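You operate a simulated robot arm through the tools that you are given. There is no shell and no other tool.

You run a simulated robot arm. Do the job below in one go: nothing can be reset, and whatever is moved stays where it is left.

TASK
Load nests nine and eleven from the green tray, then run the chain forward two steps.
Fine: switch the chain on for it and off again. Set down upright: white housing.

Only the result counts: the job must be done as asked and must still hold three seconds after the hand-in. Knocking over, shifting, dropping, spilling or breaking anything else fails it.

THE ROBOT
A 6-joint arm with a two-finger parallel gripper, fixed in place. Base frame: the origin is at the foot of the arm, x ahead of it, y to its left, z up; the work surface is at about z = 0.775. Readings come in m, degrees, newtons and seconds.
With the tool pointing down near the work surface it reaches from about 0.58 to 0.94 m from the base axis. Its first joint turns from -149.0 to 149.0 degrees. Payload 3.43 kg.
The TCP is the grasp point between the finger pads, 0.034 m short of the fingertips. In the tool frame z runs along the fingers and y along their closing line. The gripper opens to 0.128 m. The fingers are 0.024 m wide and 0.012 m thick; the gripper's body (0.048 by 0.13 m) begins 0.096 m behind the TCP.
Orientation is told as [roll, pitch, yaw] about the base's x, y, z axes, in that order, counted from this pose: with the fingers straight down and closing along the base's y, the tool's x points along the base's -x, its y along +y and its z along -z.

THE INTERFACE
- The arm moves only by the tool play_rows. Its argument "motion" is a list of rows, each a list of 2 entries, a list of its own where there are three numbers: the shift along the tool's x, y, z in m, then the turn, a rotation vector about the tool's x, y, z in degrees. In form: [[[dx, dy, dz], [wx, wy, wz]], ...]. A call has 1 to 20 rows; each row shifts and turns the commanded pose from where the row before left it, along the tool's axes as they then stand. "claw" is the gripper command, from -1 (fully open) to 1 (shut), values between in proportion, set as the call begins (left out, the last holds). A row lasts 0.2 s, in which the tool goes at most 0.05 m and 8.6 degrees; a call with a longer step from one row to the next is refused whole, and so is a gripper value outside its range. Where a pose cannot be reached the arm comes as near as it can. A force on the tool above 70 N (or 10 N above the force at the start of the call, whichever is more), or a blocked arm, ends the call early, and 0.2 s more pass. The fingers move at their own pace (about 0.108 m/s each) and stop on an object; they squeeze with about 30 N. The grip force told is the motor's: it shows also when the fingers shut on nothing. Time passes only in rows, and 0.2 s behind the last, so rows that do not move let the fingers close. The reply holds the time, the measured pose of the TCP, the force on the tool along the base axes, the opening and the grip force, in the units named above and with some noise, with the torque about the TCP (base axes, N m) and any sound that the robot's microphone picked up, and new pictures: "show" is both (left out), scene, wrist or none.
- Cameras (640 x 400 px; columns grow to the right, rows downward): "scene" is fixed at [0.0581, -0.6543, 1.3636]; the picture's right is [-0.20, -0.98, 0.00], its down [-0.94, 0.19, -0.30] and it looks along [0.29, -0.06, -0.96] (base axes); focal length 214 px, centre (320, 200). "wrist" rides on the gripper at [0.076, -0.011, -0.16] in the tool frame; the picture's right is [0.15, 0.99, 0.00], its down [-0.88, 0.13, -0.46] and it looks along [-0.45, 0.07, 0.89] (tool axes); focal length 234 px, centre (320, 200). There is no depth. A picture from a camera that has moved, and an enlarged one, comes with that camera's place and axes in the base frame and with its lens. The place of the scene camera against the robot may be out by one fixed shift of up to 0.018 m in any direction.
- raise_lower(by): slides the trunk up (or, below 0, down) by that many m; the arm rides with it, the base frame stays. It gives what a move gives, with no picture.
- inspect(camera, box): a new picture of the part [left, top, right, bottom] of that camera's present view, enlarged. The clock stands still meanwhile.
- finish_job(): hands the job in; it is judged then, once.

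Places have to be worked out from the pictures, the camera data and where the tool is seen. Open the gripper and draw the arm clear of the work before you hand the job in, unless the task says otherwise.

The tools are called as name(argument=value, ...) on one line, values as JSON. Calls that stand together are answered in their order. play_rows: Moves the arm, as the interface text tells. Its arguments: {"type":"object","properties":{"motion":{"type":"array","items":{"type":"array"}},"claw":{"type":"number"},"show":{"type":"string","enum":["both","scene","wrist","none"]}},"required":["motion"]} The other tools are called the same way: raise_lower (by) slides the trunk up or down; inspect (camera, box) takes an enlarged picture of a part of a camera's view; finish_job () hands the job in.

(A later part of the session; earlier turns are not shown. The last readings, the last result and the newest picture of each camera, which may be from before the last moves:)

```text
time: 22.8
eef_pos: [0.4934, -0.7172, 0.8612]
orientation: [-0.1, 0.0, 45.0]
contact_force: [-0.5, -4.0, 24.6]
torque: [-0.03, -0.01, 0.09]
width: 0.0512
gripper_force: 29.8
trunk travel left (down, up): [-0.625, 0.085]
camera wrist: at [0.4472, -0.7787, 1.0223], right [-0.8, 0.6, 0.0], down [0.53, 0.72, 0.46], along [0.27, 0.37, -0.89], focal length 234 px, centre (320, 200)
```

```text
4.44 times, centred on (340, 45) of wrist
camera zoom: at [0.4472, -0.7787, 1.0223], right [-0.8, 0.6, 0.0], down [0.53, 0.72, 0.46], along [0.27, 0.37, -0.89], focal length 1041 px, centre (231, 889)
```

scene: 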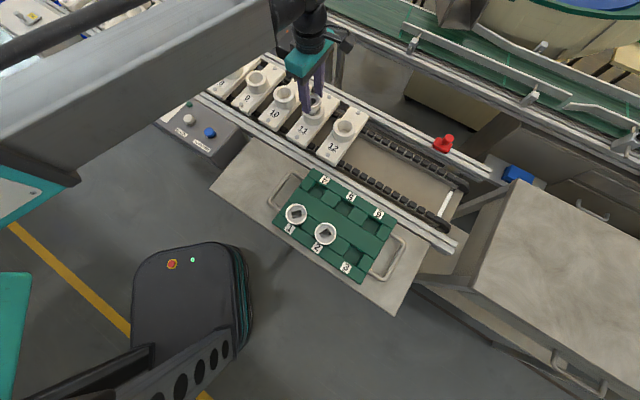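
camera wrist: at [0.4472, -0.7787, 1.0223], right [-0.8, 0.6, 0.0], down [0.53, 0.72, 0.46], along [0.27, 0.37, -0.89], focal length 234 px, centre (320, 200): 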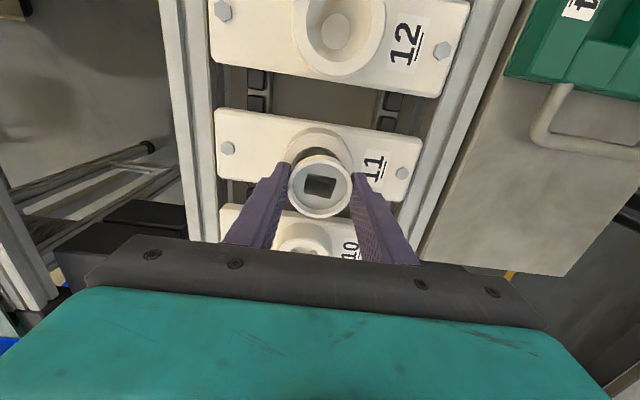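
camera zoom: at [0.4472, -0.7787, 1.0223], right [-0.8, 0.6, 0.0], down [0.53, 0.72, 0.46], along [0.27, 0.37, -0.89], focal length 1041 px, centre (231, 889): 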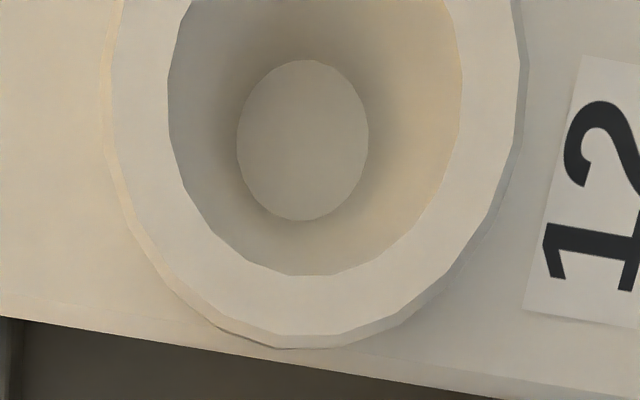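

Contact at TCP z≈0.861 (24 N up, −4 N in y), and the pictures suggest the housing sits ~3 mm too far to the +y side of the cup. I'll back up a little, shift, and feel again.

play_rows(motion=[[[0, 0, -0.006], [0, 0, 0]], [[0, -0.003, 0], [0, 0, 0]], [[0, 0, 0.003], [0, 0, 0]], [[0, 0, 0], [0, 0, 0]]], show="wrist")

inspect(camera="wrist", box=[260, 100, 380, 230])

inspect(camera="scene", box=[290, 75, 350, 135])

```text
time: 23.8
eef_pos: [0.4969, -0.7199, 0.8623]
orientation: [0.0, 0.0, 45.0]
contact_force: [-1.3, 1.0, 3.4]
torque: [0.09, 0.08, 0.0]
width: 0.0509
gripper_force: 30.1
trunk travel left (down, up): [-0.625, 0.085]
camera wrist: at [0.4503, -0.7819, 1.0224], right [-0.8, 0.6, 0.0], down [0.53, 0.71, 0.46], along [0.27, 0.37, -0.89], focal length 234 px, centre (320, 200)
```

wrist: 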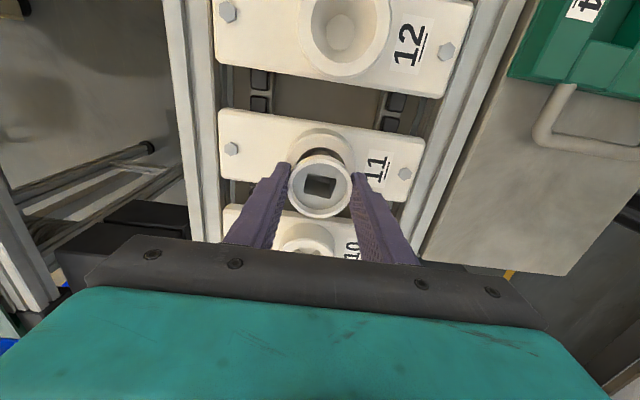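

```text
3.08 times, centred on (320, 165) of wrist
camera zoom: at [0.4503, -0.7819, 1.0224], right [-0.8, 0.6, 0.0], down [0.53, 0.71, 0.46], along [0.27, 0.37, -0.89], focal length 720 px, centre (320, 308)
```

zoom: 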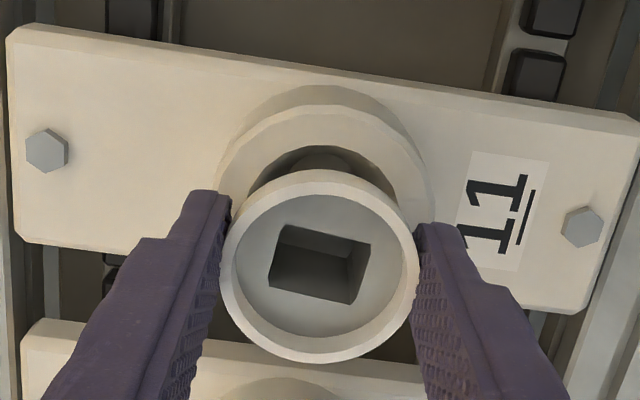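

```text
6.67 times, centred on (320, 105) of scene
camera zoom: at [0.0581, -0.6543, 1.3636], right [-0.2, -0.98, 0.0], down [-0.94, 0.19, -0.3], along [0.29, -0.06, -0.96], focal length 1430 px, centre (320, 833)
```

zoom: 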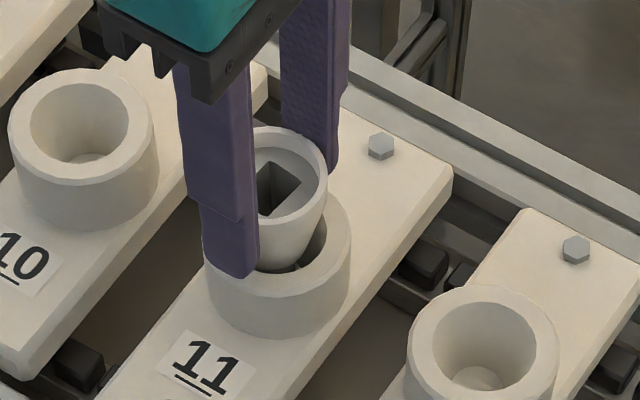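

play_rows(motion=[[[0, 0.001, 0], [0, 0, 0]], [[0, 0, 0.002], [0, 0, 0]], [[0, 0, 0], [0, 0, 0]]], show="none")

```text
time: 24.6
eef_pos: [0.4956, -0.7202, 0.8616]
orientation: [-0.1, -0.1, 45.0]
contact_force: [3.3, -5.5, 15.3]
torque: [-0.27, -0.25, 0.02]
width: 0.0509
gripper_force: 30.5
trunk travel left (down, up): [-0.625, 0.085]
```

Same contact height (~0.8625) at both lateral positions, so the neck is resting on the nest's flat floor. I'll relieve the press to a light touch and centre the lateral force.

play_rows(motion=[[[0, -0.0008, -0.0016], [0, 0, 0]], [[0, 0, 0], [0, 0, 0]]], show="none")

```text
time: 25.2
eef_pos: [0.4965, -0.7191, 0.8624]
orientation: [0.1, -0.1, 44.9]
contact_force: [0.0, -2.8, 10.6]
torque: [-0.11, -0.08, -0.03]
width: 0.0507
gripper_force: 30.1
trunk travel left (down, up): [-0.625, 0.085]
```

play_rows(motion=[[[0, -0.0005, -0.001], [0, 0, 0]], [[0, 0, 0], [0, 0, 0]]], show="wrist")

inspect(camera="wrist", box=[260, 100, 380, 230])

inspect(camera="scene", box=[290, 75, 350, 135])

```text
time: 25.8
eef_pos: [0.4963, -0.7195, 0.8611]
orientation: [0.2, 0.0, 45.0]
contact_force: [-1.8, -0.8, -0.9]
torque: [-0.04, 0.16, 0.01]
width: 0.0506
gripper_force: 30.2
trunk travel left (down, up): [-0.625, 0.085]
camera wrist: at [0.45, -0.7814, 1.0224], right [-0.8, 0.6, 0.0], down [0.53, 0.71, 0.46], along [0.27, 0.37, -0.89], focal length 234 px, centre (320, 200)
```

wrist: 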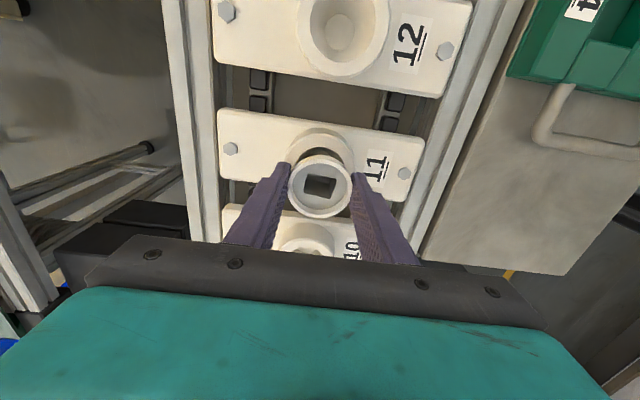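

```text
3.08 times, centred on (320, 165) of wrist
camera zoom: at [0.45, -0.7814, 1.0224], right [-0.8, 0.6, 0.0], down [0.53, 0.71, 0.46], along [0.27, 0.37, -0.89], focal length 720 px, centre (320, 308)
```

zoom: 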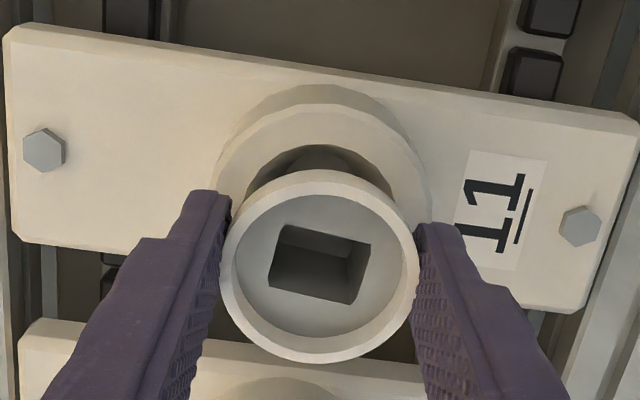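

```text
6.67 times, centred on (320, 105) of scene
camera zoom: at [0.0581, -0.6543, 1.3636], right [-0.2, -0.98, 0.0], down [-0.94, 0.19, -0.3], along [0.29, -0.06, -0.96], focal length 1430 px, centre (320, 833)
```

zoom: 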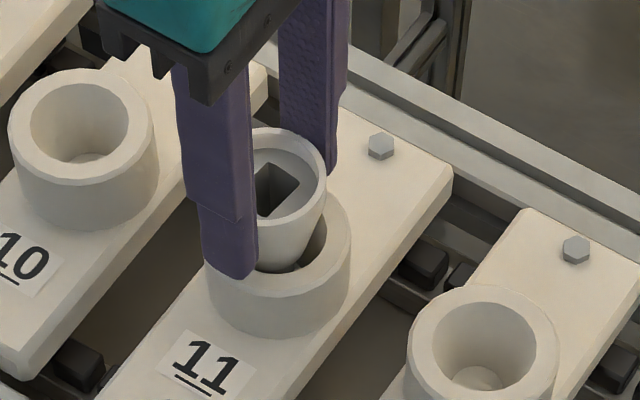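

Forces are near zero: the housing is standing on the nest floor, vertical and centred. Opening the fingers partway to release.

play_rows(motion=[[[0, 0, 0.0003], [0, 0, 0]], [[0, 0, 0], [0, 0, 0]], [[0, 0, 0], [0, 0, 0]]], claw=-0.3, show="wrist")

inspect(camera="wrist", box=[260, 100, 380, 230])

inspect(camera="scene", box=[290, 75, 350, 135])

```text
time: 26.6
eef_pos: [0.4969, -0.7197, 0.8627]
orientation: [0.2, 0.0, 45.0]
contact_force: [0.2, -0.1, -0.2]
torque: [0.0, 0.0, -0.02]
width: 0.083
gripper_force: 0.1
trunk travel left (down, up): [-0.625, 0.085]
camera wrist: at [0.4505, -0.7816, 1.0232], right [-0.8, 0.6, 0.0], down [0.53, 0.71, 0.46], along [0.27, 0.37, -0.89], focal length 234 px, centre (320, 200)
```

wrist: 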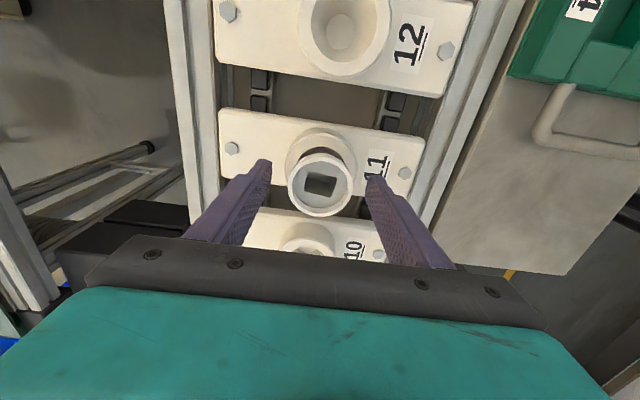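

```text
3.08 times, centred on (320, 165) of wrist
camera zoom: at [0.4505, -0.7816, 1.0232], right [-0.8, 0.6, 0.0], down [0.53, 0.71, 0.46], along [0.27, 0.37, -0.89], focal length 720 px, centre (320, 308)
```

zoom: 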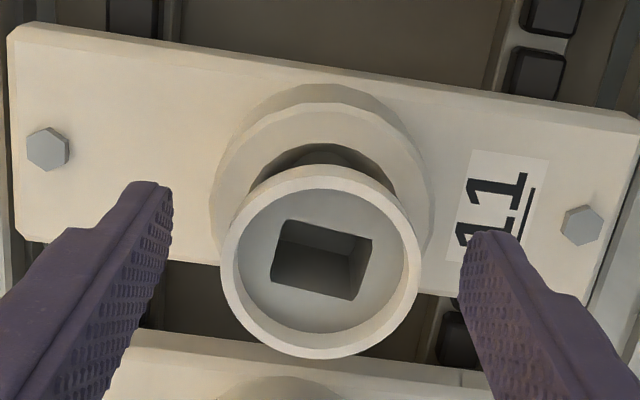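

```text
6.67 times, centred on (320, 105) of scene
camera zoom: at [0.0581, -0.6543, 1.3636], right [-0.2, -0.98, 0.0], down [-0.94, 0.19, -0.3], along [0.29, -0.06, -0.96], focal length 1430 px, centre (320, 833)
```

zoom: 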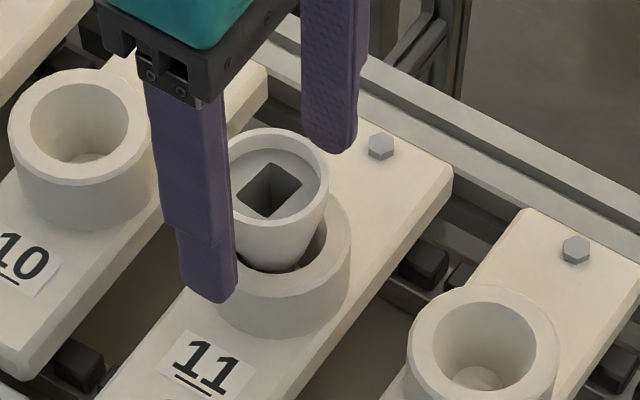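

The housing stands by itself in nest 11. Raising straight up to get clear and check it from above.

play_rows(motion=[[[0, 0, -0.01], [0, 0, 0]], [[0, 0, -0.02], [0, 0, 0]], [[0, 0, -0.03], [0, 0, 0]], [[0, 0, -0.04], [0, 0, 0]], [[0, 0, -0.04], [0, 0, 0]], [[0, 0, 0], [0, 0, 0]]], claw=-0.3, show="both")

inspect(camera="wrist", box=[240, 60, 400, 220])

inspect(camera="scene", box=[270, 65, 370, 145])

```text
time: 28.0
eef_pos: [0.4949, -0.7205, 1.0003]
orientation: [0.0, -0.2, 45.0]
contact_force: [0.0, 0.4, 1.1]
torque: [0.03, -0.04, 0.01]
width: 0.0832
gripper_force: 0.0
trunk travel left (down, up): [-0.625, 0.085]
camera wrist: at [0.4485, -0.7824, 1.1616], right [-0.8, 0.6, 0.0], down [0.53, 0.71, 0.46], along [0.27, 0.37, -0.89], focal length 234 px, centre (320, 200)
```

scene: 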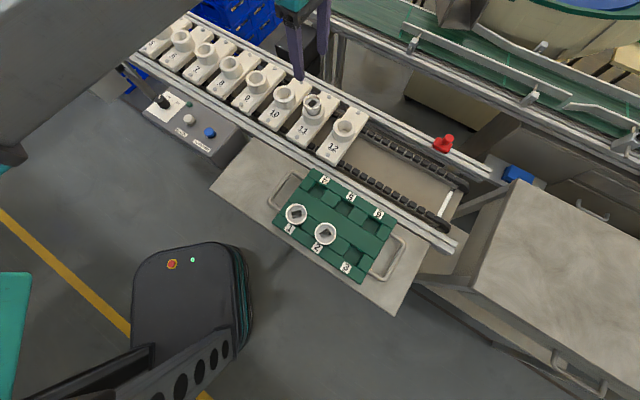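
wrist: 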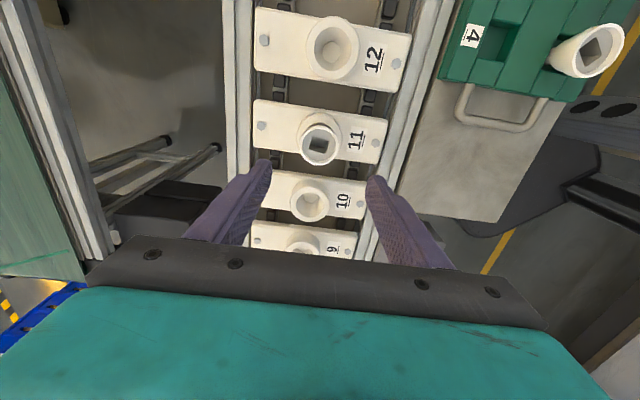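

```text
2.50 times, centred on (320, 140) of wrist
camera zoom: at [0.4485, -0.7824, 1.1616], right [-0.8, 0.6, 0.0], down [0.53, 0.71, 0.46], along [0.27, 0.37, -0.89], focal length 585 px, centre (320, 350)
```

zoom: 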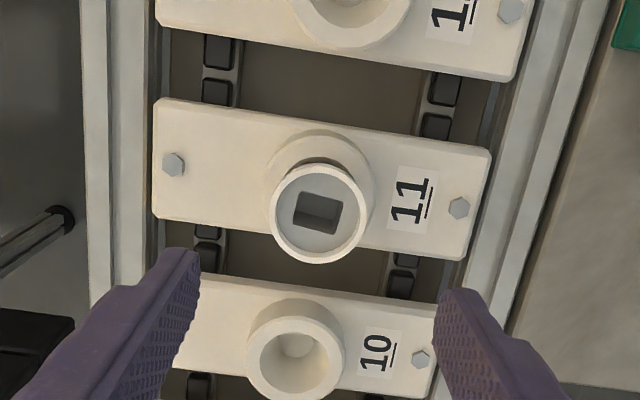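

```text
5.00 times, centred on (320, 105) of scene
camera zoom: at [0.0581, -0.6543, 1.3636], right [-0.2, -0.98, 0.0], down [-0.94, 0.19, -0.3], along [0.29, -0.06, -0.96], focal length 1072 px, centre (320, 675)
```

zoom: 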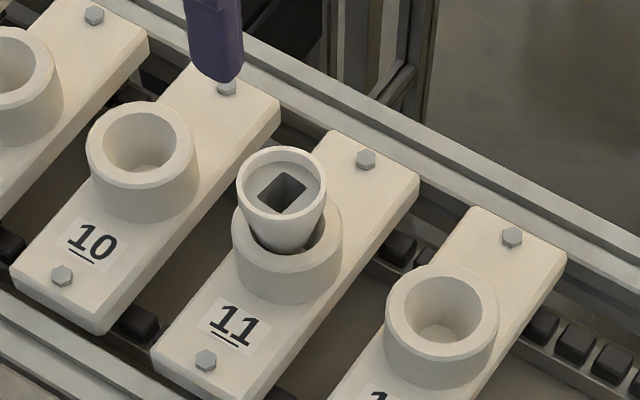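

Nest 11 is loaded and standing upright. Moving back above the tray for the housing in slot 2, opening the gripper fully on the way.

play_rows(motion=[[[0.02372, 0.02959, 0], [0, 0, 0]], [[0.02372, 0.02959, 0], [0, 0, 0]], [[0.02372, 0.02959, 0], [0, 0, 0]], [[0.02372, 0.02959, 0], [0, 0, 0]], [[0.02372, 0.02959, 0], [0, 0, 0]], [[0.02372, 0.02959, 0], [0, 0, 0]], [[0.02372, 0.02959, 0], [0, 0, 0]], [[0.02372, 0.02959, 0], [0, 0, 0]], [[0.02372, 0.02959, 0], [0, 0, 0]], [[0.02372, 0.02959, 0], [0, 0, 0]], [[0, 0, 0.025], [0, 0, 0]], [[0, 0, 0.025], [0, 0, 0]], [[0, 0, 0], [0, 0, 0]]], claw=-1, show="both")

inspect(camera="wrist", box=[240, 90, 400, 230])

inspect(camera="scene", box=[270, 65, 370, 145])

```text
time: 30.8
eef_pos: [0.12, -0.6774, 0.9508]
orientation: [0.1, 0.0, 45.0]
contact_force: [-0.1, -0.8, 0.1]
torque: [-0.01, -0.01, 0.01]
width: 0.1279
gripper_force: 0.1
trunk travel left (down, up): [-0.625, 0.085]
camera wrist: at [0.0735, -0.7397, 1.1115], right [-0.8, 0.6, 0.0], down [0.53, 0.71, 0.46], along [0.27, 0.37, -0.89], focal length 234 px, centre (320, 200)
```

scene: 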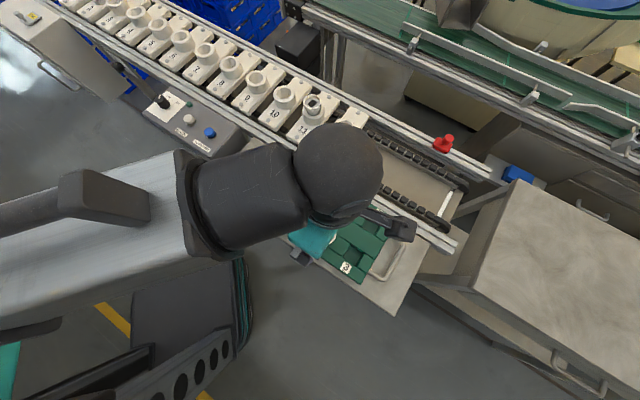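
wrist: 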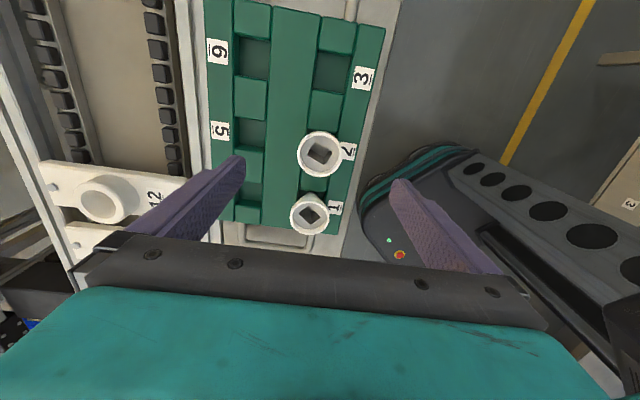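

```text
2.86 times, centred on (320, 160) of wrist
camera zoom: at [0.0735, -0.7397, 1.1115], right [-0.8, 0.6, 0.0], down [0.53, 0.71, 0.46], along [0.27, 0.37, -0.89], focal length 669 px, centre (320, 314)
```

zoom: 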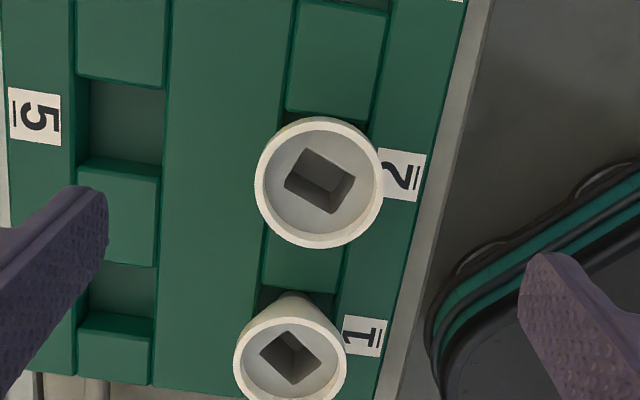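

```text
5.00 times, centred on (320, 105) of scene
camera zoom: at [0.0581, -0.6543, 1.3636], right [-0.2, -0.98, 0.0], down [-0.94, 0.19, -0.3], along [0.29, -0.06, -0.96], focal length 1072 px, centre (320, 675)
```

zoom: 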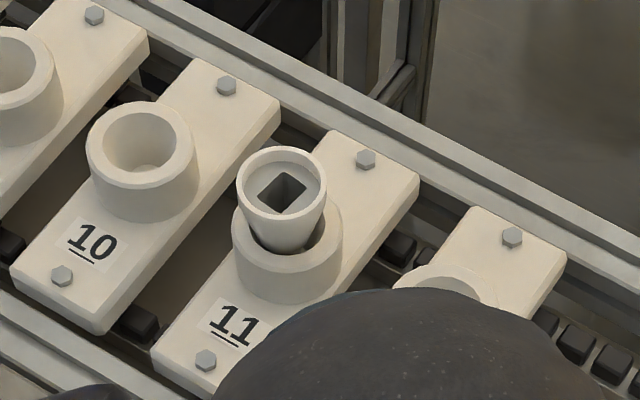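

Housing 2 is essentially centred under the TCP (1.6 mm). Descending to grip height.

play_rows(motion=[[[0.0015, 0, 0.028], [0, 0, 0]], [[0, 0, 0.028], [0, 0, 0]], [[0, 0, 0.028], [0, 0, 0]], [[0, 0, 0], [0, 0, 0]]], claw=-1, show="wrist")

inspect(camera="wrist", box=[220, 110, 420, 240])

```text
time: 31.8
eef_pos: [0.119, -0.6773, 0.868]
orientation: [0.0, -0.1, 45.0]
contact_force: [-0.4, 0.1, 0.0]
torque: [-0.01, -0.01, 0.03]
width: 0.128
gripper_force: 0.1
trunk travel left (down, up): [-0.625, 0.085]
camera wrist: at [0.0733, -0.74, 1.029], right [-0.8, 0.6, 0.0], down [0.53, 0.71, 0.46], along [0.27, 0.37, -0.89], focal length 234 px, centre (320, 200)
```

wrist: 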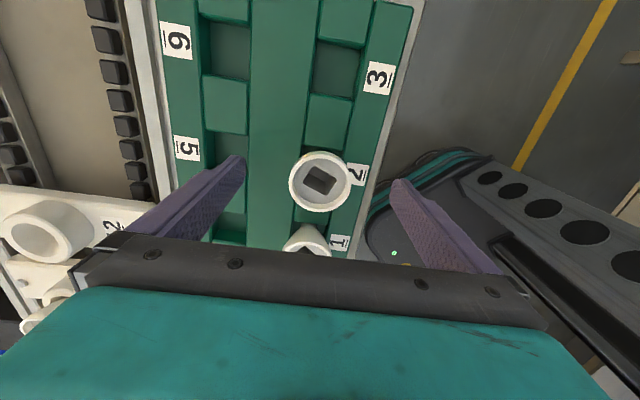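

```text
3.08 times, centred on (320, 175) of wrist
camera zoom: at [0.0733, -0.74, 1.029], right [-0.8, 0.6, 0.0], down [0.53, 0.71, 0.46], along [0.27, 0.37, -0.89], focal length 720 px, centre (320, 277)
```

zoom: 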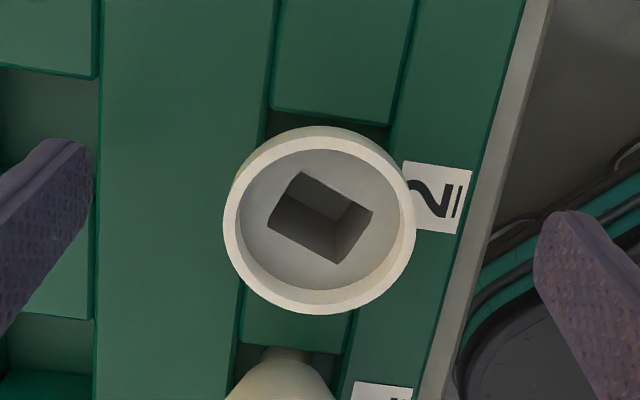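

play_rows(motion=[[[0.0015, 0, 0.002], [0, 0, 0]], [[0, 0, 0], [0, 0, 0]], [[0, 0, 0], [0, 0, 0]], [[0, 0, 0], [0, 0, 0]], [[0, 0, 0], [0, 0, 0]]], claw=1, show="wrist")

inspect(camera="wrist", box=[220, 110, 420, 240])

```text
time: 33.0
eef_pos: [0.1186, -0.6799, 0.8662]
orientation: [0.1, -0.1, 45.0]
contact_force: [-0.3, -0.5, 0.6]
torque: [-0.02, -0.01, 0.01]
width: 0.0508
gripper_force: 30.1
trunk travel left (down, up): [-0.625, 0.085]
camera wrist: at [0.0718, -0.7417, 1.0272], right [-0.8, 0.6, 0.0], down [0.53, 0.71, 0.46], along [0.27, 0.37, -0.89], focal length 234 px, centre (320, 200)
```

wrist: 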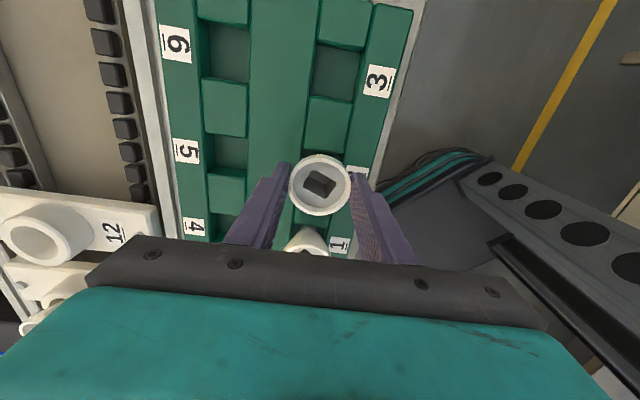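

```text
3.08 times, centred on (320, 175) of wrist
camera zoom: at [0.0718, -0.7417, 1.0272], right [-0.8, 0.6, 0.0], down [0.53, 0.71, 0.46], along [0.27, 0.37, -0.89], focal length 720 px, centre (320, 277)
```

zoom: 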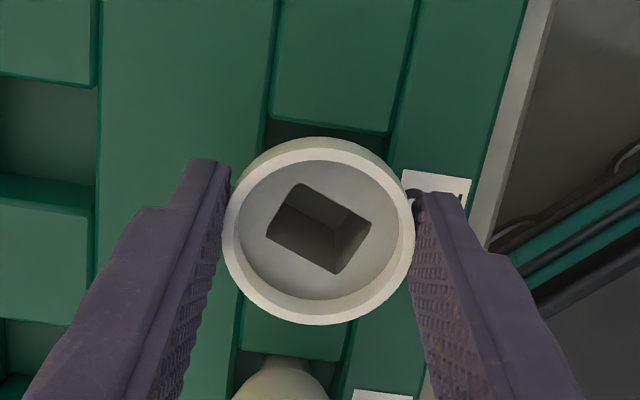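

Gripped firmly (50.8 mm, 30 N). Lifting straight up.

play_rows(motion=[[[0, 0, -0.01], [0, 0, 0]], [[0, 0, -0.015], [0, 0, 0]], [[0, 0, -0.02], [0, 0, 0]], [[0, 0, -0.03], [0, 0, 0]], [[0, 0, -0.035], [0, 0, 0]], [[0, 0, -0.035], [0, 0, 0]], [[0, 0, 0], [0, 0, 0]]], show="wrist")

inspect(camera="wrist", box=[220, 110, 420, 240])

```text
time: 34.6
eef_pos: [0.1188, -0.6813, 1.0106]
orientation: [0.1, -0.2, 45.0]
contact_force: [0.1, -0.5, -1.0]
torque: [-0.03, -0.02, 0.02]
width: 0.0508
gripper_force: 30.0
trunk travel left (down, up): [-0.625, 0.085]
camera wrist: at [0.0719, -0.7431, 1.1719], right [-0.8, 0.6, 0.0], down [0.53, 0.71, 0.46], along [0.27, 0.37, -0.89], focal length 234 px, centre (320, 200)
```

wrist: 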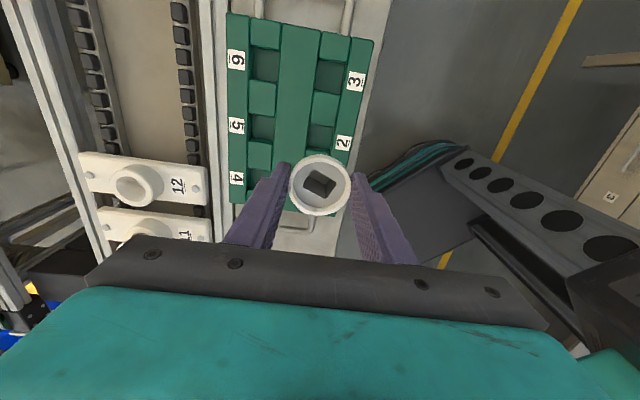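

```text
3.08 times, centred on (320, 175) of wrist
camera zoom: at [0.0719, -0.7431, 1.1719], right [-0.8, 0.6, 0.0], down [0.53, 0.71, 0.46], along [0.27, 0.37, -0.89], focal length 720 px, centre (320, 277)
```

zoom: 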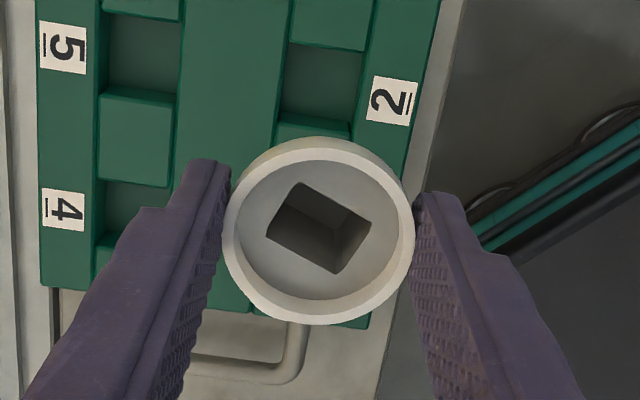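

Held securely. Carrying it at the same height to above nest 9 (≈(0.648,-0.568)).

play_rows(motion=[[[-0.03243, -0.02101, 0], [0, 0, 0]], [[-0.03243, -0.02101, 0], [0, 0, 0]], [[-0.03243, -0.02101, 0], [0, 0, 0]], [[-0.03243, -0.02101, 0], [0, 0, 0]], [[-0.03243, -0.02101, 0], [0, 0, 0]], [[-0.03243, -0.02101, 0], [0, 0, 0]], [[-0.03243, -0.02101, 0], [0, 0, 0]], [[-0.03243, -0.02101, 0], [0, 0, 0]], [[-0.03243, -0.02101, 0], [0, 0, 0]], [[-0.03243, -0.02101, 0], [0, 0, 0]], [[-0.03243, -0.02101, 0], [0, 0, 0]], [[-0.03243, -0.02101, 0], [0, 0, 0]], [[-0.03243, -0.02101, 0], [0, 0, 0]], [[-0.03243, -0.02101, 0], [0, 0, 0]], [[0, 0, 0], [0, 0, 0]]], show="both")

inspect(camera="wrist", box=[220, 60, 420, 220])

```text
time: 37.8
eef_pos: [0.6481, -0.5655, 1.0117]
orientation: [0.1, 0.0, 45.1]
contact_force: [0.2, -0.5, 0.5]
torque: [0.01, -0.03, 0.0]
width: 0.0508
gripper_force: 29.9
trunk travel left (down, up): [-0.625, 0.085]
camera wrist: at [0.6007, -0.6284, 1.1723], right [-0.8, 0.6, 0.0], down [0.53, 0.71, 0.46], along [0.27, 0.37, -0.89], focal length 234 px, centre (320, 200)
```

scene: 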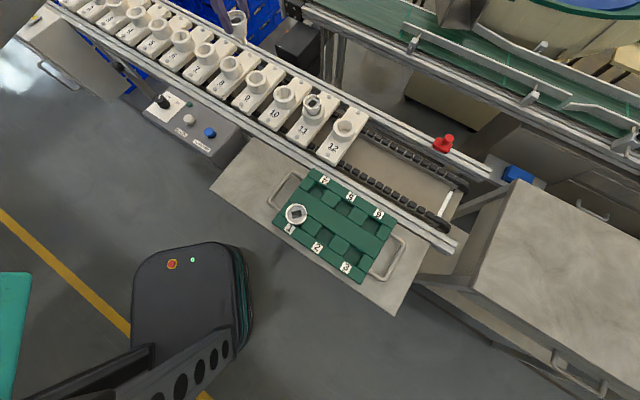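
wrist: 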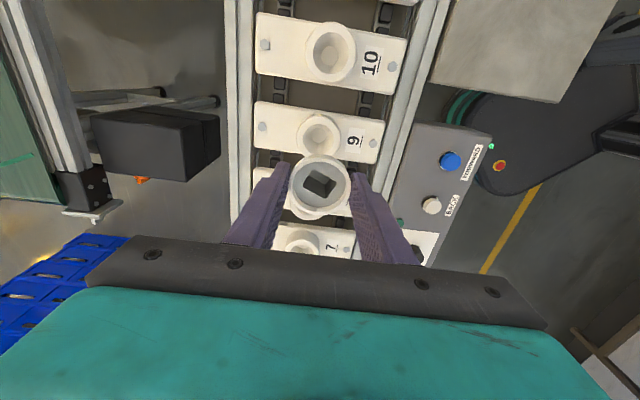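

```text
2.50 times, centred on (320, 140) of wrist
camera zoom: at [0.6007, -0.6284, 1.1723], right [-0.8, 0.6, 0.0], down [0.53, 0.71, 0.46], along [0.27, 0.37, -0.89], focal length 585 px, centre (320, 350)
```

zoom: 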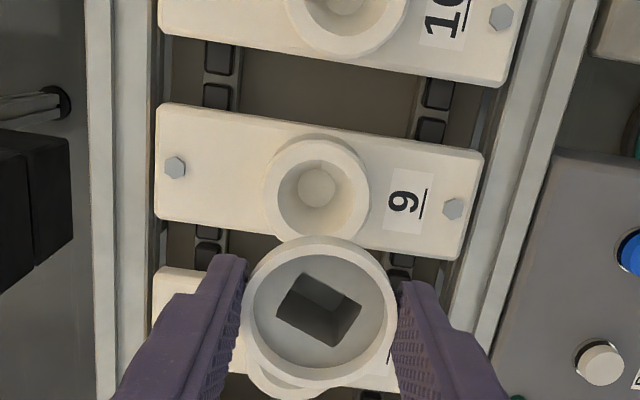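

Comparing bolt positions with the nest-11 reference view, I need a shift of about (-2,-1) mm in tool axes. Applying it and descending to just above the cup.

play_rows(motion=[[[-0.0019, -0.0009, 0.03], [0, 0, 0]], [[0, 0, 0.035], [0, 0, 0]], [[0, 0, 0.03], [0, 0, 0]], [[0, 0, 0.015], [0, 0, 0]], [[0, 0, 0], [0, 0, 0]]], show="both")

inspect(camera="wrist", box=[220, 80, 420, 240])

inspect(camera="scene", box=[210, 40, 310, 120])

```text
time: 39.0
eef_pos: [0.6486, -0.5667, 0.9001]
orientation: [0.0, -0.1, 45.0]
contact_force: [0.1, -0.2, -0.7]
torque: [0.0, 0.02, 0.02]
width: 0.051
gripper_force: 29.6
trunk travel left (down, up): [-0.625, 0.085]
camera wrist: at [0.6027, -0.6279, 1.0619], right [-0.8, 0.6, 0.0], down [0.53, 0.71, 0.46], along [0.27, 0.37, -0.89], focal length 234 px, centre (320, 200)
```

scene: 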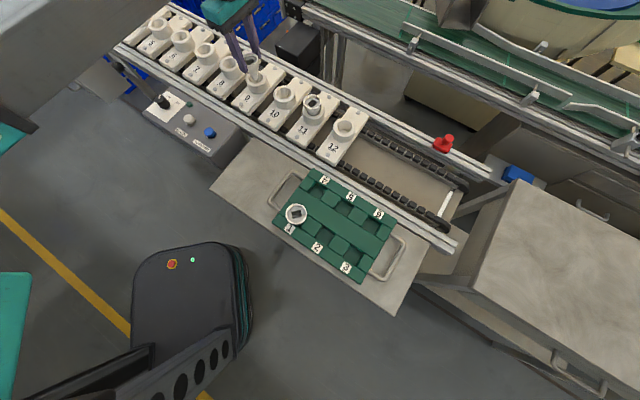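
wrist: 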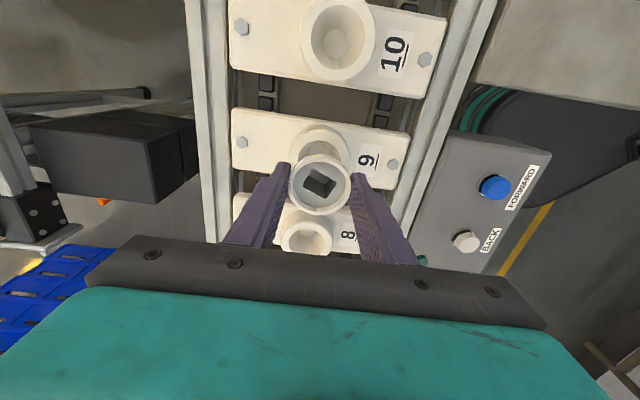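

```text
2.50 times, centred on (320, 160) of wrist
camera zoom: at [0.6027, -0.6279, 1.0619], right [-0.8, 0.6, 0.0], down [0.53, 0.71, 0.46], along [0.27, 0.37, -0.89], focal length 585 px, centre (320, 300)
```

zoom: 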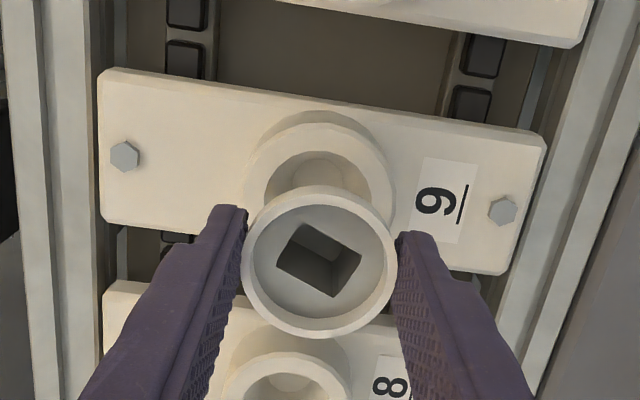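

```text
5.00 times, centred on (260, 80) of scene
camera zoom: at [0.0581, -0.6543, 1.3636], right [-0.2, -0.98, 0.0], down [-0.94, 0.19, -0.3], along [0.29, -0.06, -0.96], focal length 1072 px, centre (620, 800)
```

zoom: 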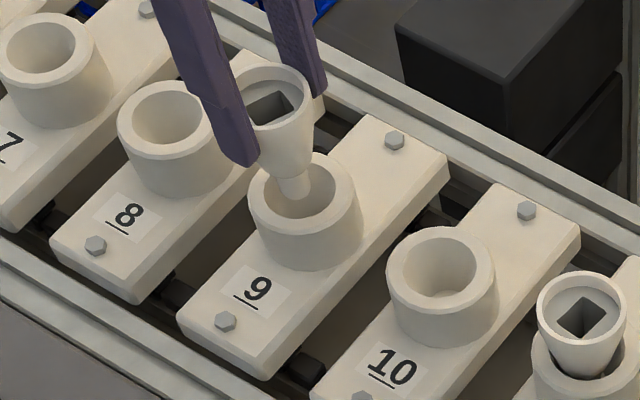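

inspect(camera="scene", box=[230, 45, 290, 95])

inspect(camera="wrist", box=[270, 110, 370, 220])

```text
8.00 times, centred on (260, 70) of scene
camera zoom: at [0.0581, -0.6543, 1.3636], right [-0.2, -0.98, 0.0], down [-0.94, 0.19, -0.3], along [0.29, -0.06, -0.96], focal length 1716 px, centre (800, 1240)
```

zoom: 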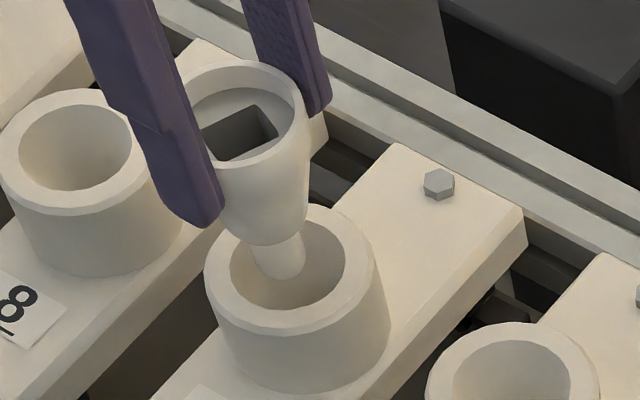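

```text
3.64 times, centred on (320, 165) of wrist
camera zoom: at [0.6027, -0.6279, 1.0619], right [-0.8, 0.6, 0.0], down [0.53, 0.71, 0.46], along [0.27, 0.37, -0.89], focal length 852 px, centre (320, 327)
```

zoom: 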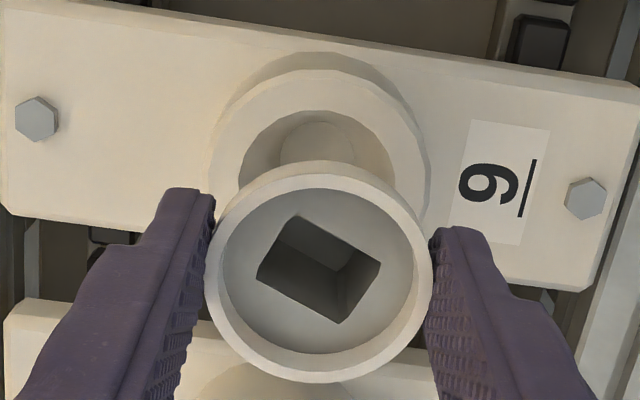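

Wrist view shows cup 9 and housing coaxial. Descending into the cup slowly with force checks (seat expected at TCP z≈0.863).

play_rows(motion=[[[0, 0, 0.01], [0, 0, 0]], [[0, 0, 0.01], [0, 0, 0]], [[0, 0, 0.01], [0, 0, 0]], [[0, 0, 0], [0, 0, 0]]], show="wrist")

inspect(camera="scene", box=[230, 45, 290, 95])

inspect(camera="wrist", box=[260, 100, 380, 230])

```text
time: 40.0
eef_pos: [0.6486, -0.5665, 0.8703]
orientation: [0.1, -0.1, 45.0]
contact_force: [0.1, -0.1, -0.7]
torque: [0.05, -0.03, 0.02]
width: 0.051
gripper_force: 29.8
trunk travel left (down, up): [-0.625, 0.085]
camera wrist: at [0.6017, -0.6284, 1.0315], right [-0.8, 0.6, 0.0], down [0.53, 0.71, 0.46], along [0.27, 0.37, -0.89], focal length 234 px, centre (320, 200)
```

wrist: 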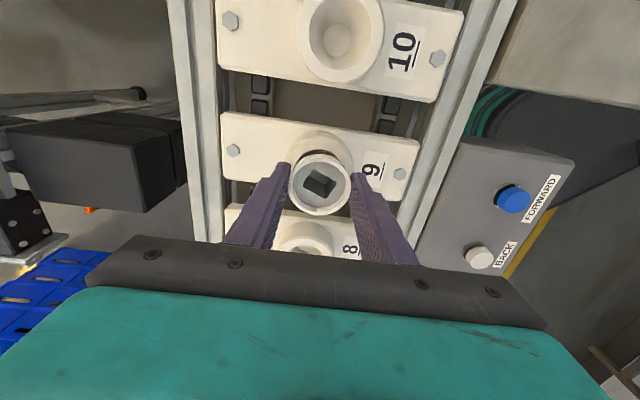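

```text
8.00 times, centred on (260, 70) of scene
camera zoom: at [0.0581, -0.6543, 1.3636], right [-0.2, -0.98, 0.0], down [-0.94, 0.19, -0.3], along [0.29, -0.06, -0.96], focal length 1716 px, centre (800, 1240)
```

zoom: 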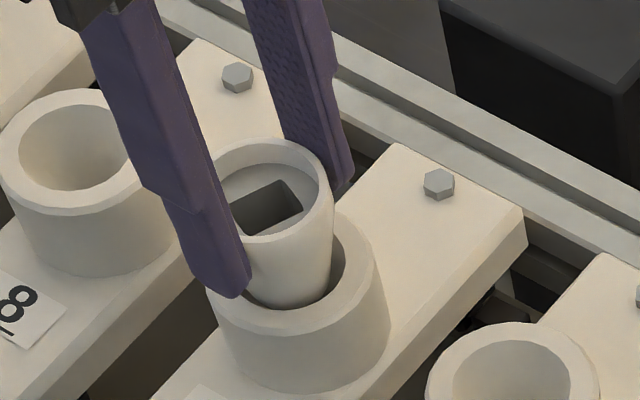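

```text
3.08 times, centred on (320, 165) of wrist
camera zoom: at [0.6017, -0.6284, 1.0315], right [-0.8, 0.6, 0.0], down [0.53, 0.71, 0.46], along [0.27, 0.37, -0.89], focal length 720 px, centre (320, 308)
```

zoom: 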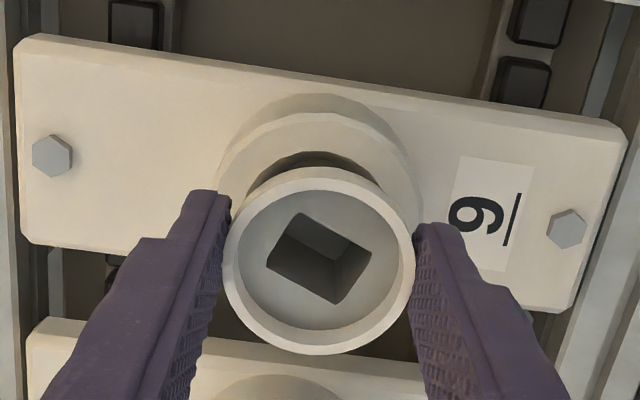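

play_rows(motion=[[[0, 0, 0.003], [0, 0, 0]], [[0, 0, 0.002], [0, 0, 0]], [[0, 0, 0], [0, 0, 0]]], show="none")

```text
time: 40.8
eef_pos: [0.6479, -0.5661, 0.8677]
orientation: [0.1, 0.0, 45.0]
contact_force: [1.1, -2.3, 10.8]
torque: [-0.1, -0.11, -0.02]
width: 0.051
gripper_force: 29.5
trunk travel left (down, up): [-0.625, 0.085]
```

Touch at ~0.867, slightly high with a lateral push toward −tool-y. I'll lift 2 mm, shift 1.5 mm that way, and lower again.

play_rows(motion=[[[0, 0, -0.002], [0, 0, 0]], [[0, -0.0015, 0], [0, 0, 0]], [[0, 0, 0.002], [0, 0, 0]], [[0, 0, 0], [0, 0, 0]]], show="none")

```text
time: 41.8
eef_pos: [0.649, -0.5663, 0.8679]
orientation: [0.0, -0.1, 45.0]
contact_force: [-2.4, 3.0, 14.3]
torque: [0.22, 0.19, 0.0]
width: 0.0507
gripper_force: 29.8
trunk travel left (down, up): [-0.625, 0.085]
```

play_rows(motion=[[[0, 0, -0.003], [0, 0, 0]], [[0, 0.0007, 0], [0, 0, 0]], [[0, 0, 0.002], [0, 0, 0]], [[0, 0, 0], [0, 0, 0]]], show="both")

inspect(camera="scene", box=[230, 45, 290, 95])

inspect(camera="wrist", box=[260, 100, 380, 230])

```text
time: 42.8
eef_pos: [0.6506, -0.5665, 0.8679]
orientation: [0.1, 0.0, 45.0]
contact_force: [0.1, -2.0, 7.6]
torque: [-0.19, -0.06, -0.02]
width: 0.0509
gripper_force: 30.4
trunk travel left (down, up): [-0.625, 0.085]
camera wrist: at [0.6021, -0.6291, 1.0291], right [-0.8, 0.6, 0.0], down [0.53, 0.71, 0.46], along [0.27, 0.37, -0.89], focal length 234 px, centre (320, 200)
```

scene: 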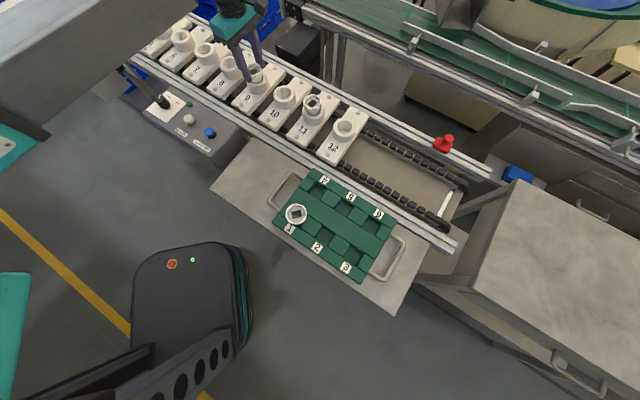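
wrist: 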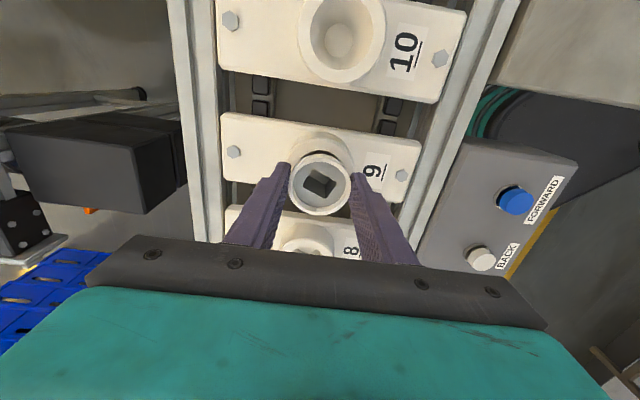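

```text
8.00 times, centred on (260, 70) of scene
camera zoom: at [0.0581, -0.6543, 1.3636], right [-0.2, -0.98, 0.0], down [-0.94, 0.19, -0.3], along [0.29, -0.06, -0.96], focal length 1716 px, centre (800, 1240)
```

zoom: 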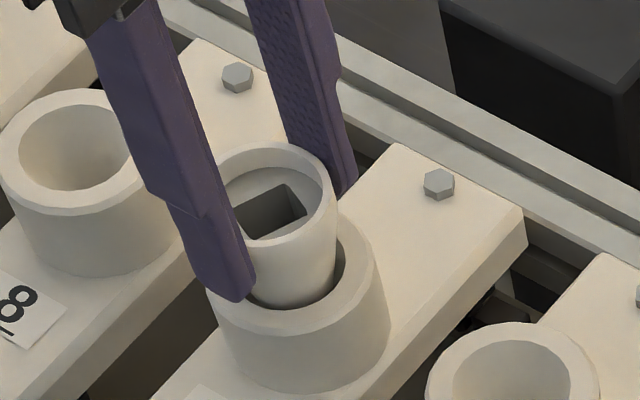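

```text
3.08 times, centred on (320, 165) of wrist
camera zoom: at [0.6021, -0.6291, 1.0291], right [-0.8, 0.6, 0.0], down [0.53, 0.71, 0.46], along [0.27, 0.37, -0.89], focal length 720 px, centre (320, 308)
```

zoom: 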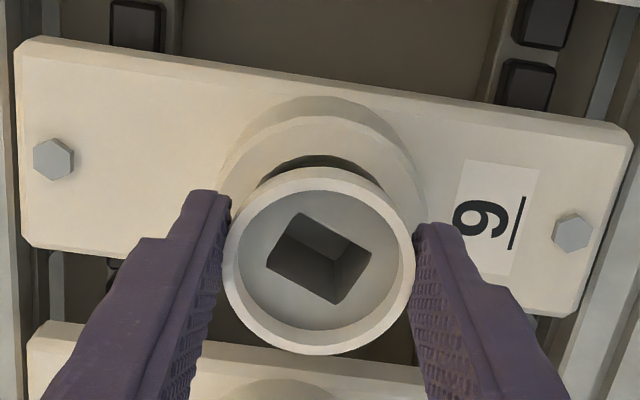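

It's resting ~5 mm higher than in nest 11, and the bolt comparison shows the housing ~3–4 mm too far in +tool-x, so the neck is on the cup wall. I'll lift, shift −4 mm in x, and lower again.

play_rows(motion=[[[0, 0, -0.008], [0, 0, 0]], [[-0.004, 0, 0], [0, 0, 0]], [[0, 0, 0.004], [0, 0, 0]], [[0, 0, 0.004], [0, 0, 0]], [[0, 0, 0], [0, 0, 0]]], show="wrist")

inspect(camera="wrist", box=[260, 100, 380, 230])

```text
time: 44.0
eef_pos: [0.6505, -0.5651, 0.8671]
orientation: [0.0, 0.1, 45.0]
contact_force: [-3.3, -4.2, 8.2]
torque: [-0.31, 0.31, 0.0]
width: 0.0507
gripper_force: 30.5
trunk travel left (down, up): [-0.625, 0.085]
camera wrist: at [0.6043, -0.627, 1.0291], right [-0.8, 0.6, 0.0], down [0.53, 0.71, 0.46], along [0.27, 0.37, -0.89], focal length 234 px, centre (320, 200)
```

wrist: 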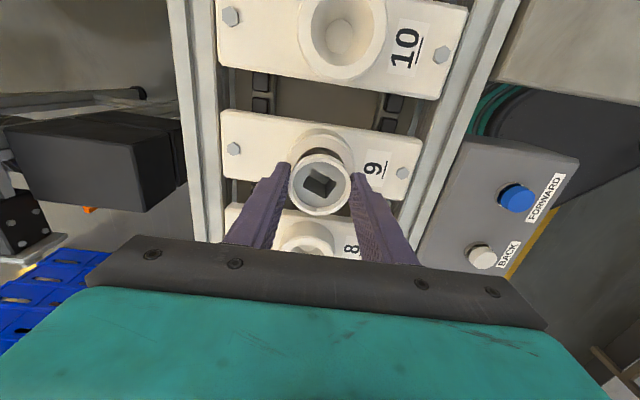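

```text
3.08 times, centred on (320, 165) of wrist
camera zoom: at [0.6043, -0.627, 1.0291], right [-0.8, 0.6, 0.0], down [0.53, 0.71, 0.46], along [0.27, 0.37, -0.89], focal length 720 px, centre (320, 308)
```

zoom: 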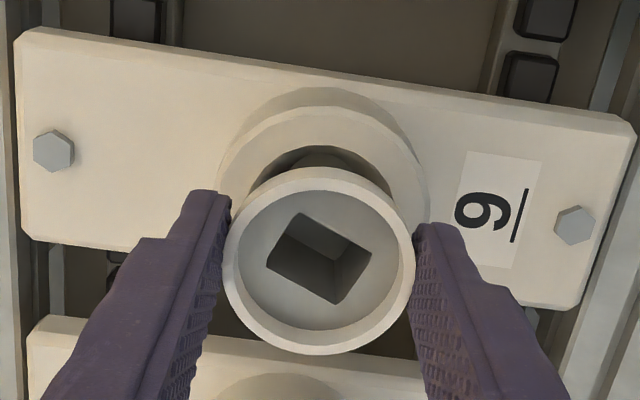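

Same floor height (~0.867) again, but now with a clear +x side push, so the original x was right and this is the true seat height (housing 3 had slipped up a bit in the grip). Going back +3.5 mm in x and setting down to a light touch.

play_rows(motion=[[[0, 0, -0.006], [0, 0, 0]], [[0.0035, -0.0002, 0], [0, 0, 0]], [[0, 0, 0.003], [0, 0, 0]], [[0, 0, 0.002], [0, 0, 0]], [[0, 0, 0], [0, 0, 0]]], show="none")

```text
time: 45.2
eef_pos: [0.6486, -0.5666, 0.868]
orientation: [0.2, -0.1, 45.0]
contact_force: [-0.4, 0.1, -0.1]
torque: [0.02, -0.01, 0.01]
width: 0.051
gripper_force: 30.1
trunk travel left (down, up): [-0.625, 0.085]
```

play_rows(motion=[[[0, 0, 0.001], [0, 0, 0]], [[0, 0, 0], [0, 0, 0]]], show="none")

```text
time: 45.8
eef_pos: [0.6486, -0.5681, 0.8686]
orientation: [0.0, -0.1, 44.9]
contact_force: [1.8, 1.5, 5.7]
torque: [0.02, -0.16, -0.02]
width: 0.0508
gripper_force: 30.5
trunk travel left (down, up): [-0.625, 0.085]
```

Light floor contact (≈6 N). A tiny x correction and relief, then I'll release.

play_rows(motion=[[[-0.0008, 0, -0.0006], [0, 0, 0]], [[0, 0, 0], [0, 0, 0]]], show="none")

play_rows(motion=[[[0, 0, 0], [0, 0, 0]], [[0, 0, 0], [0, 0, 0]], [[0, 0, 0], [0, 0, 0]]], claw=-0.3, show="wrist")

inspect(camera="scene", box=[230, 45, 290, 95])

inspect(camera="wrist", box=[260, 100, 380, 230])

```text
time: 46.4
eef_pos: [0.6487, -0.5672, 0.8675]
orientation: [0.1, 0.1, 44.9]
contact_force: [-0.8, -0.7, 5.0]
torque: [-0.15, 0.04, -0.01]
width: 0.0507
gripper_force: 29.5
trunk travel left (down, up): [-0.625, 0.085]
```

```text
time: 47.2
eef_pos: [0.6491, -0.5674, 0.8673]
orientation: [0.1, -0.1, 45.1]
contact_force: [0.0, -0.4, -0.2]
torque: [-0.02, 0.0, 0.02]
width: 0.0832
gripper_force: 0.0
trunk travel left (down, up): [-0.625, 0.085]
camera wrist: at [0.6034, -0.6286, 1.0286], right [-0.8, 0.6, 0.0], down [0.53, 0.71, 0.46], along [0.27, 0.37, -0.89], focal length 234 px, centre (320, 200)
```

wrist: 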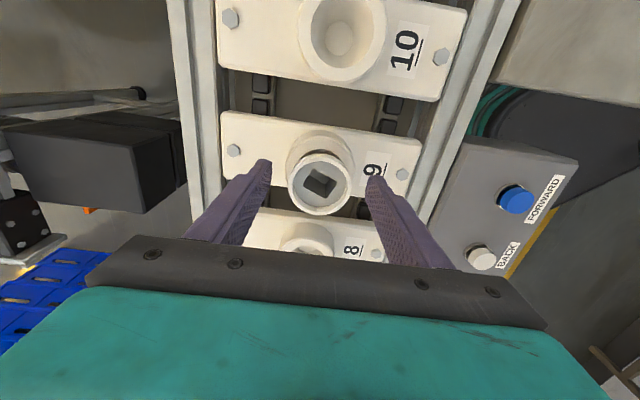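

```text
8.00 times, centred on (260, 70) of scene
camera zoom: at [0.0581, -0.6543, 1.3636], right [-0.2, -0.98, 0.0], down [-0.94, 0.19, -0.3], along [0.29, -0.06, -0.96], focal length 1716 px, centre (800, 1240)
```

zoom: 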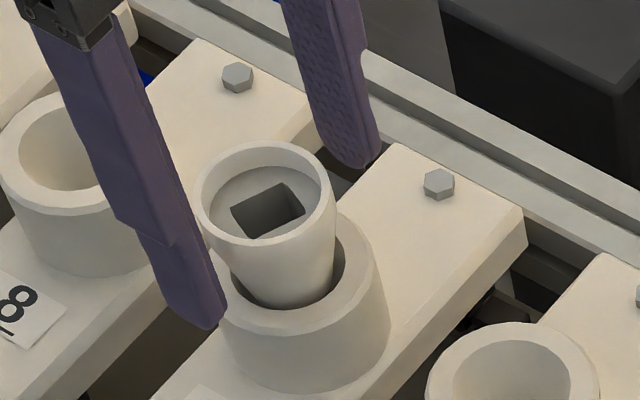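

```text
3.08 times, centred on (320, 165) of wrist
camera zoom: at [0.6034, -0.6286, 1.0286], right [-0.8, 0.6, 0.0], down [0.53, 0.71, 0.46], along [0.27, 0.37, -0.89], focal length 720 px, centre (320, 308)
```

zoom: 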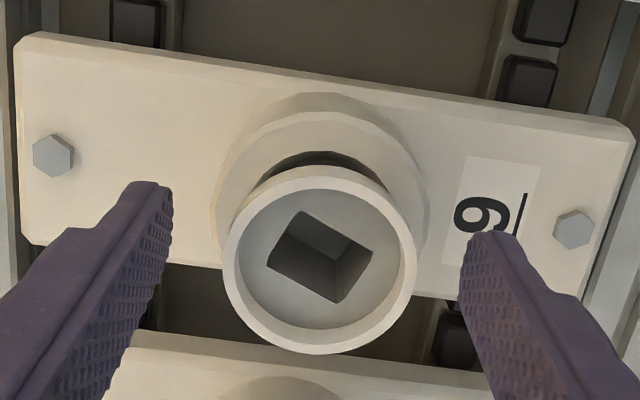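

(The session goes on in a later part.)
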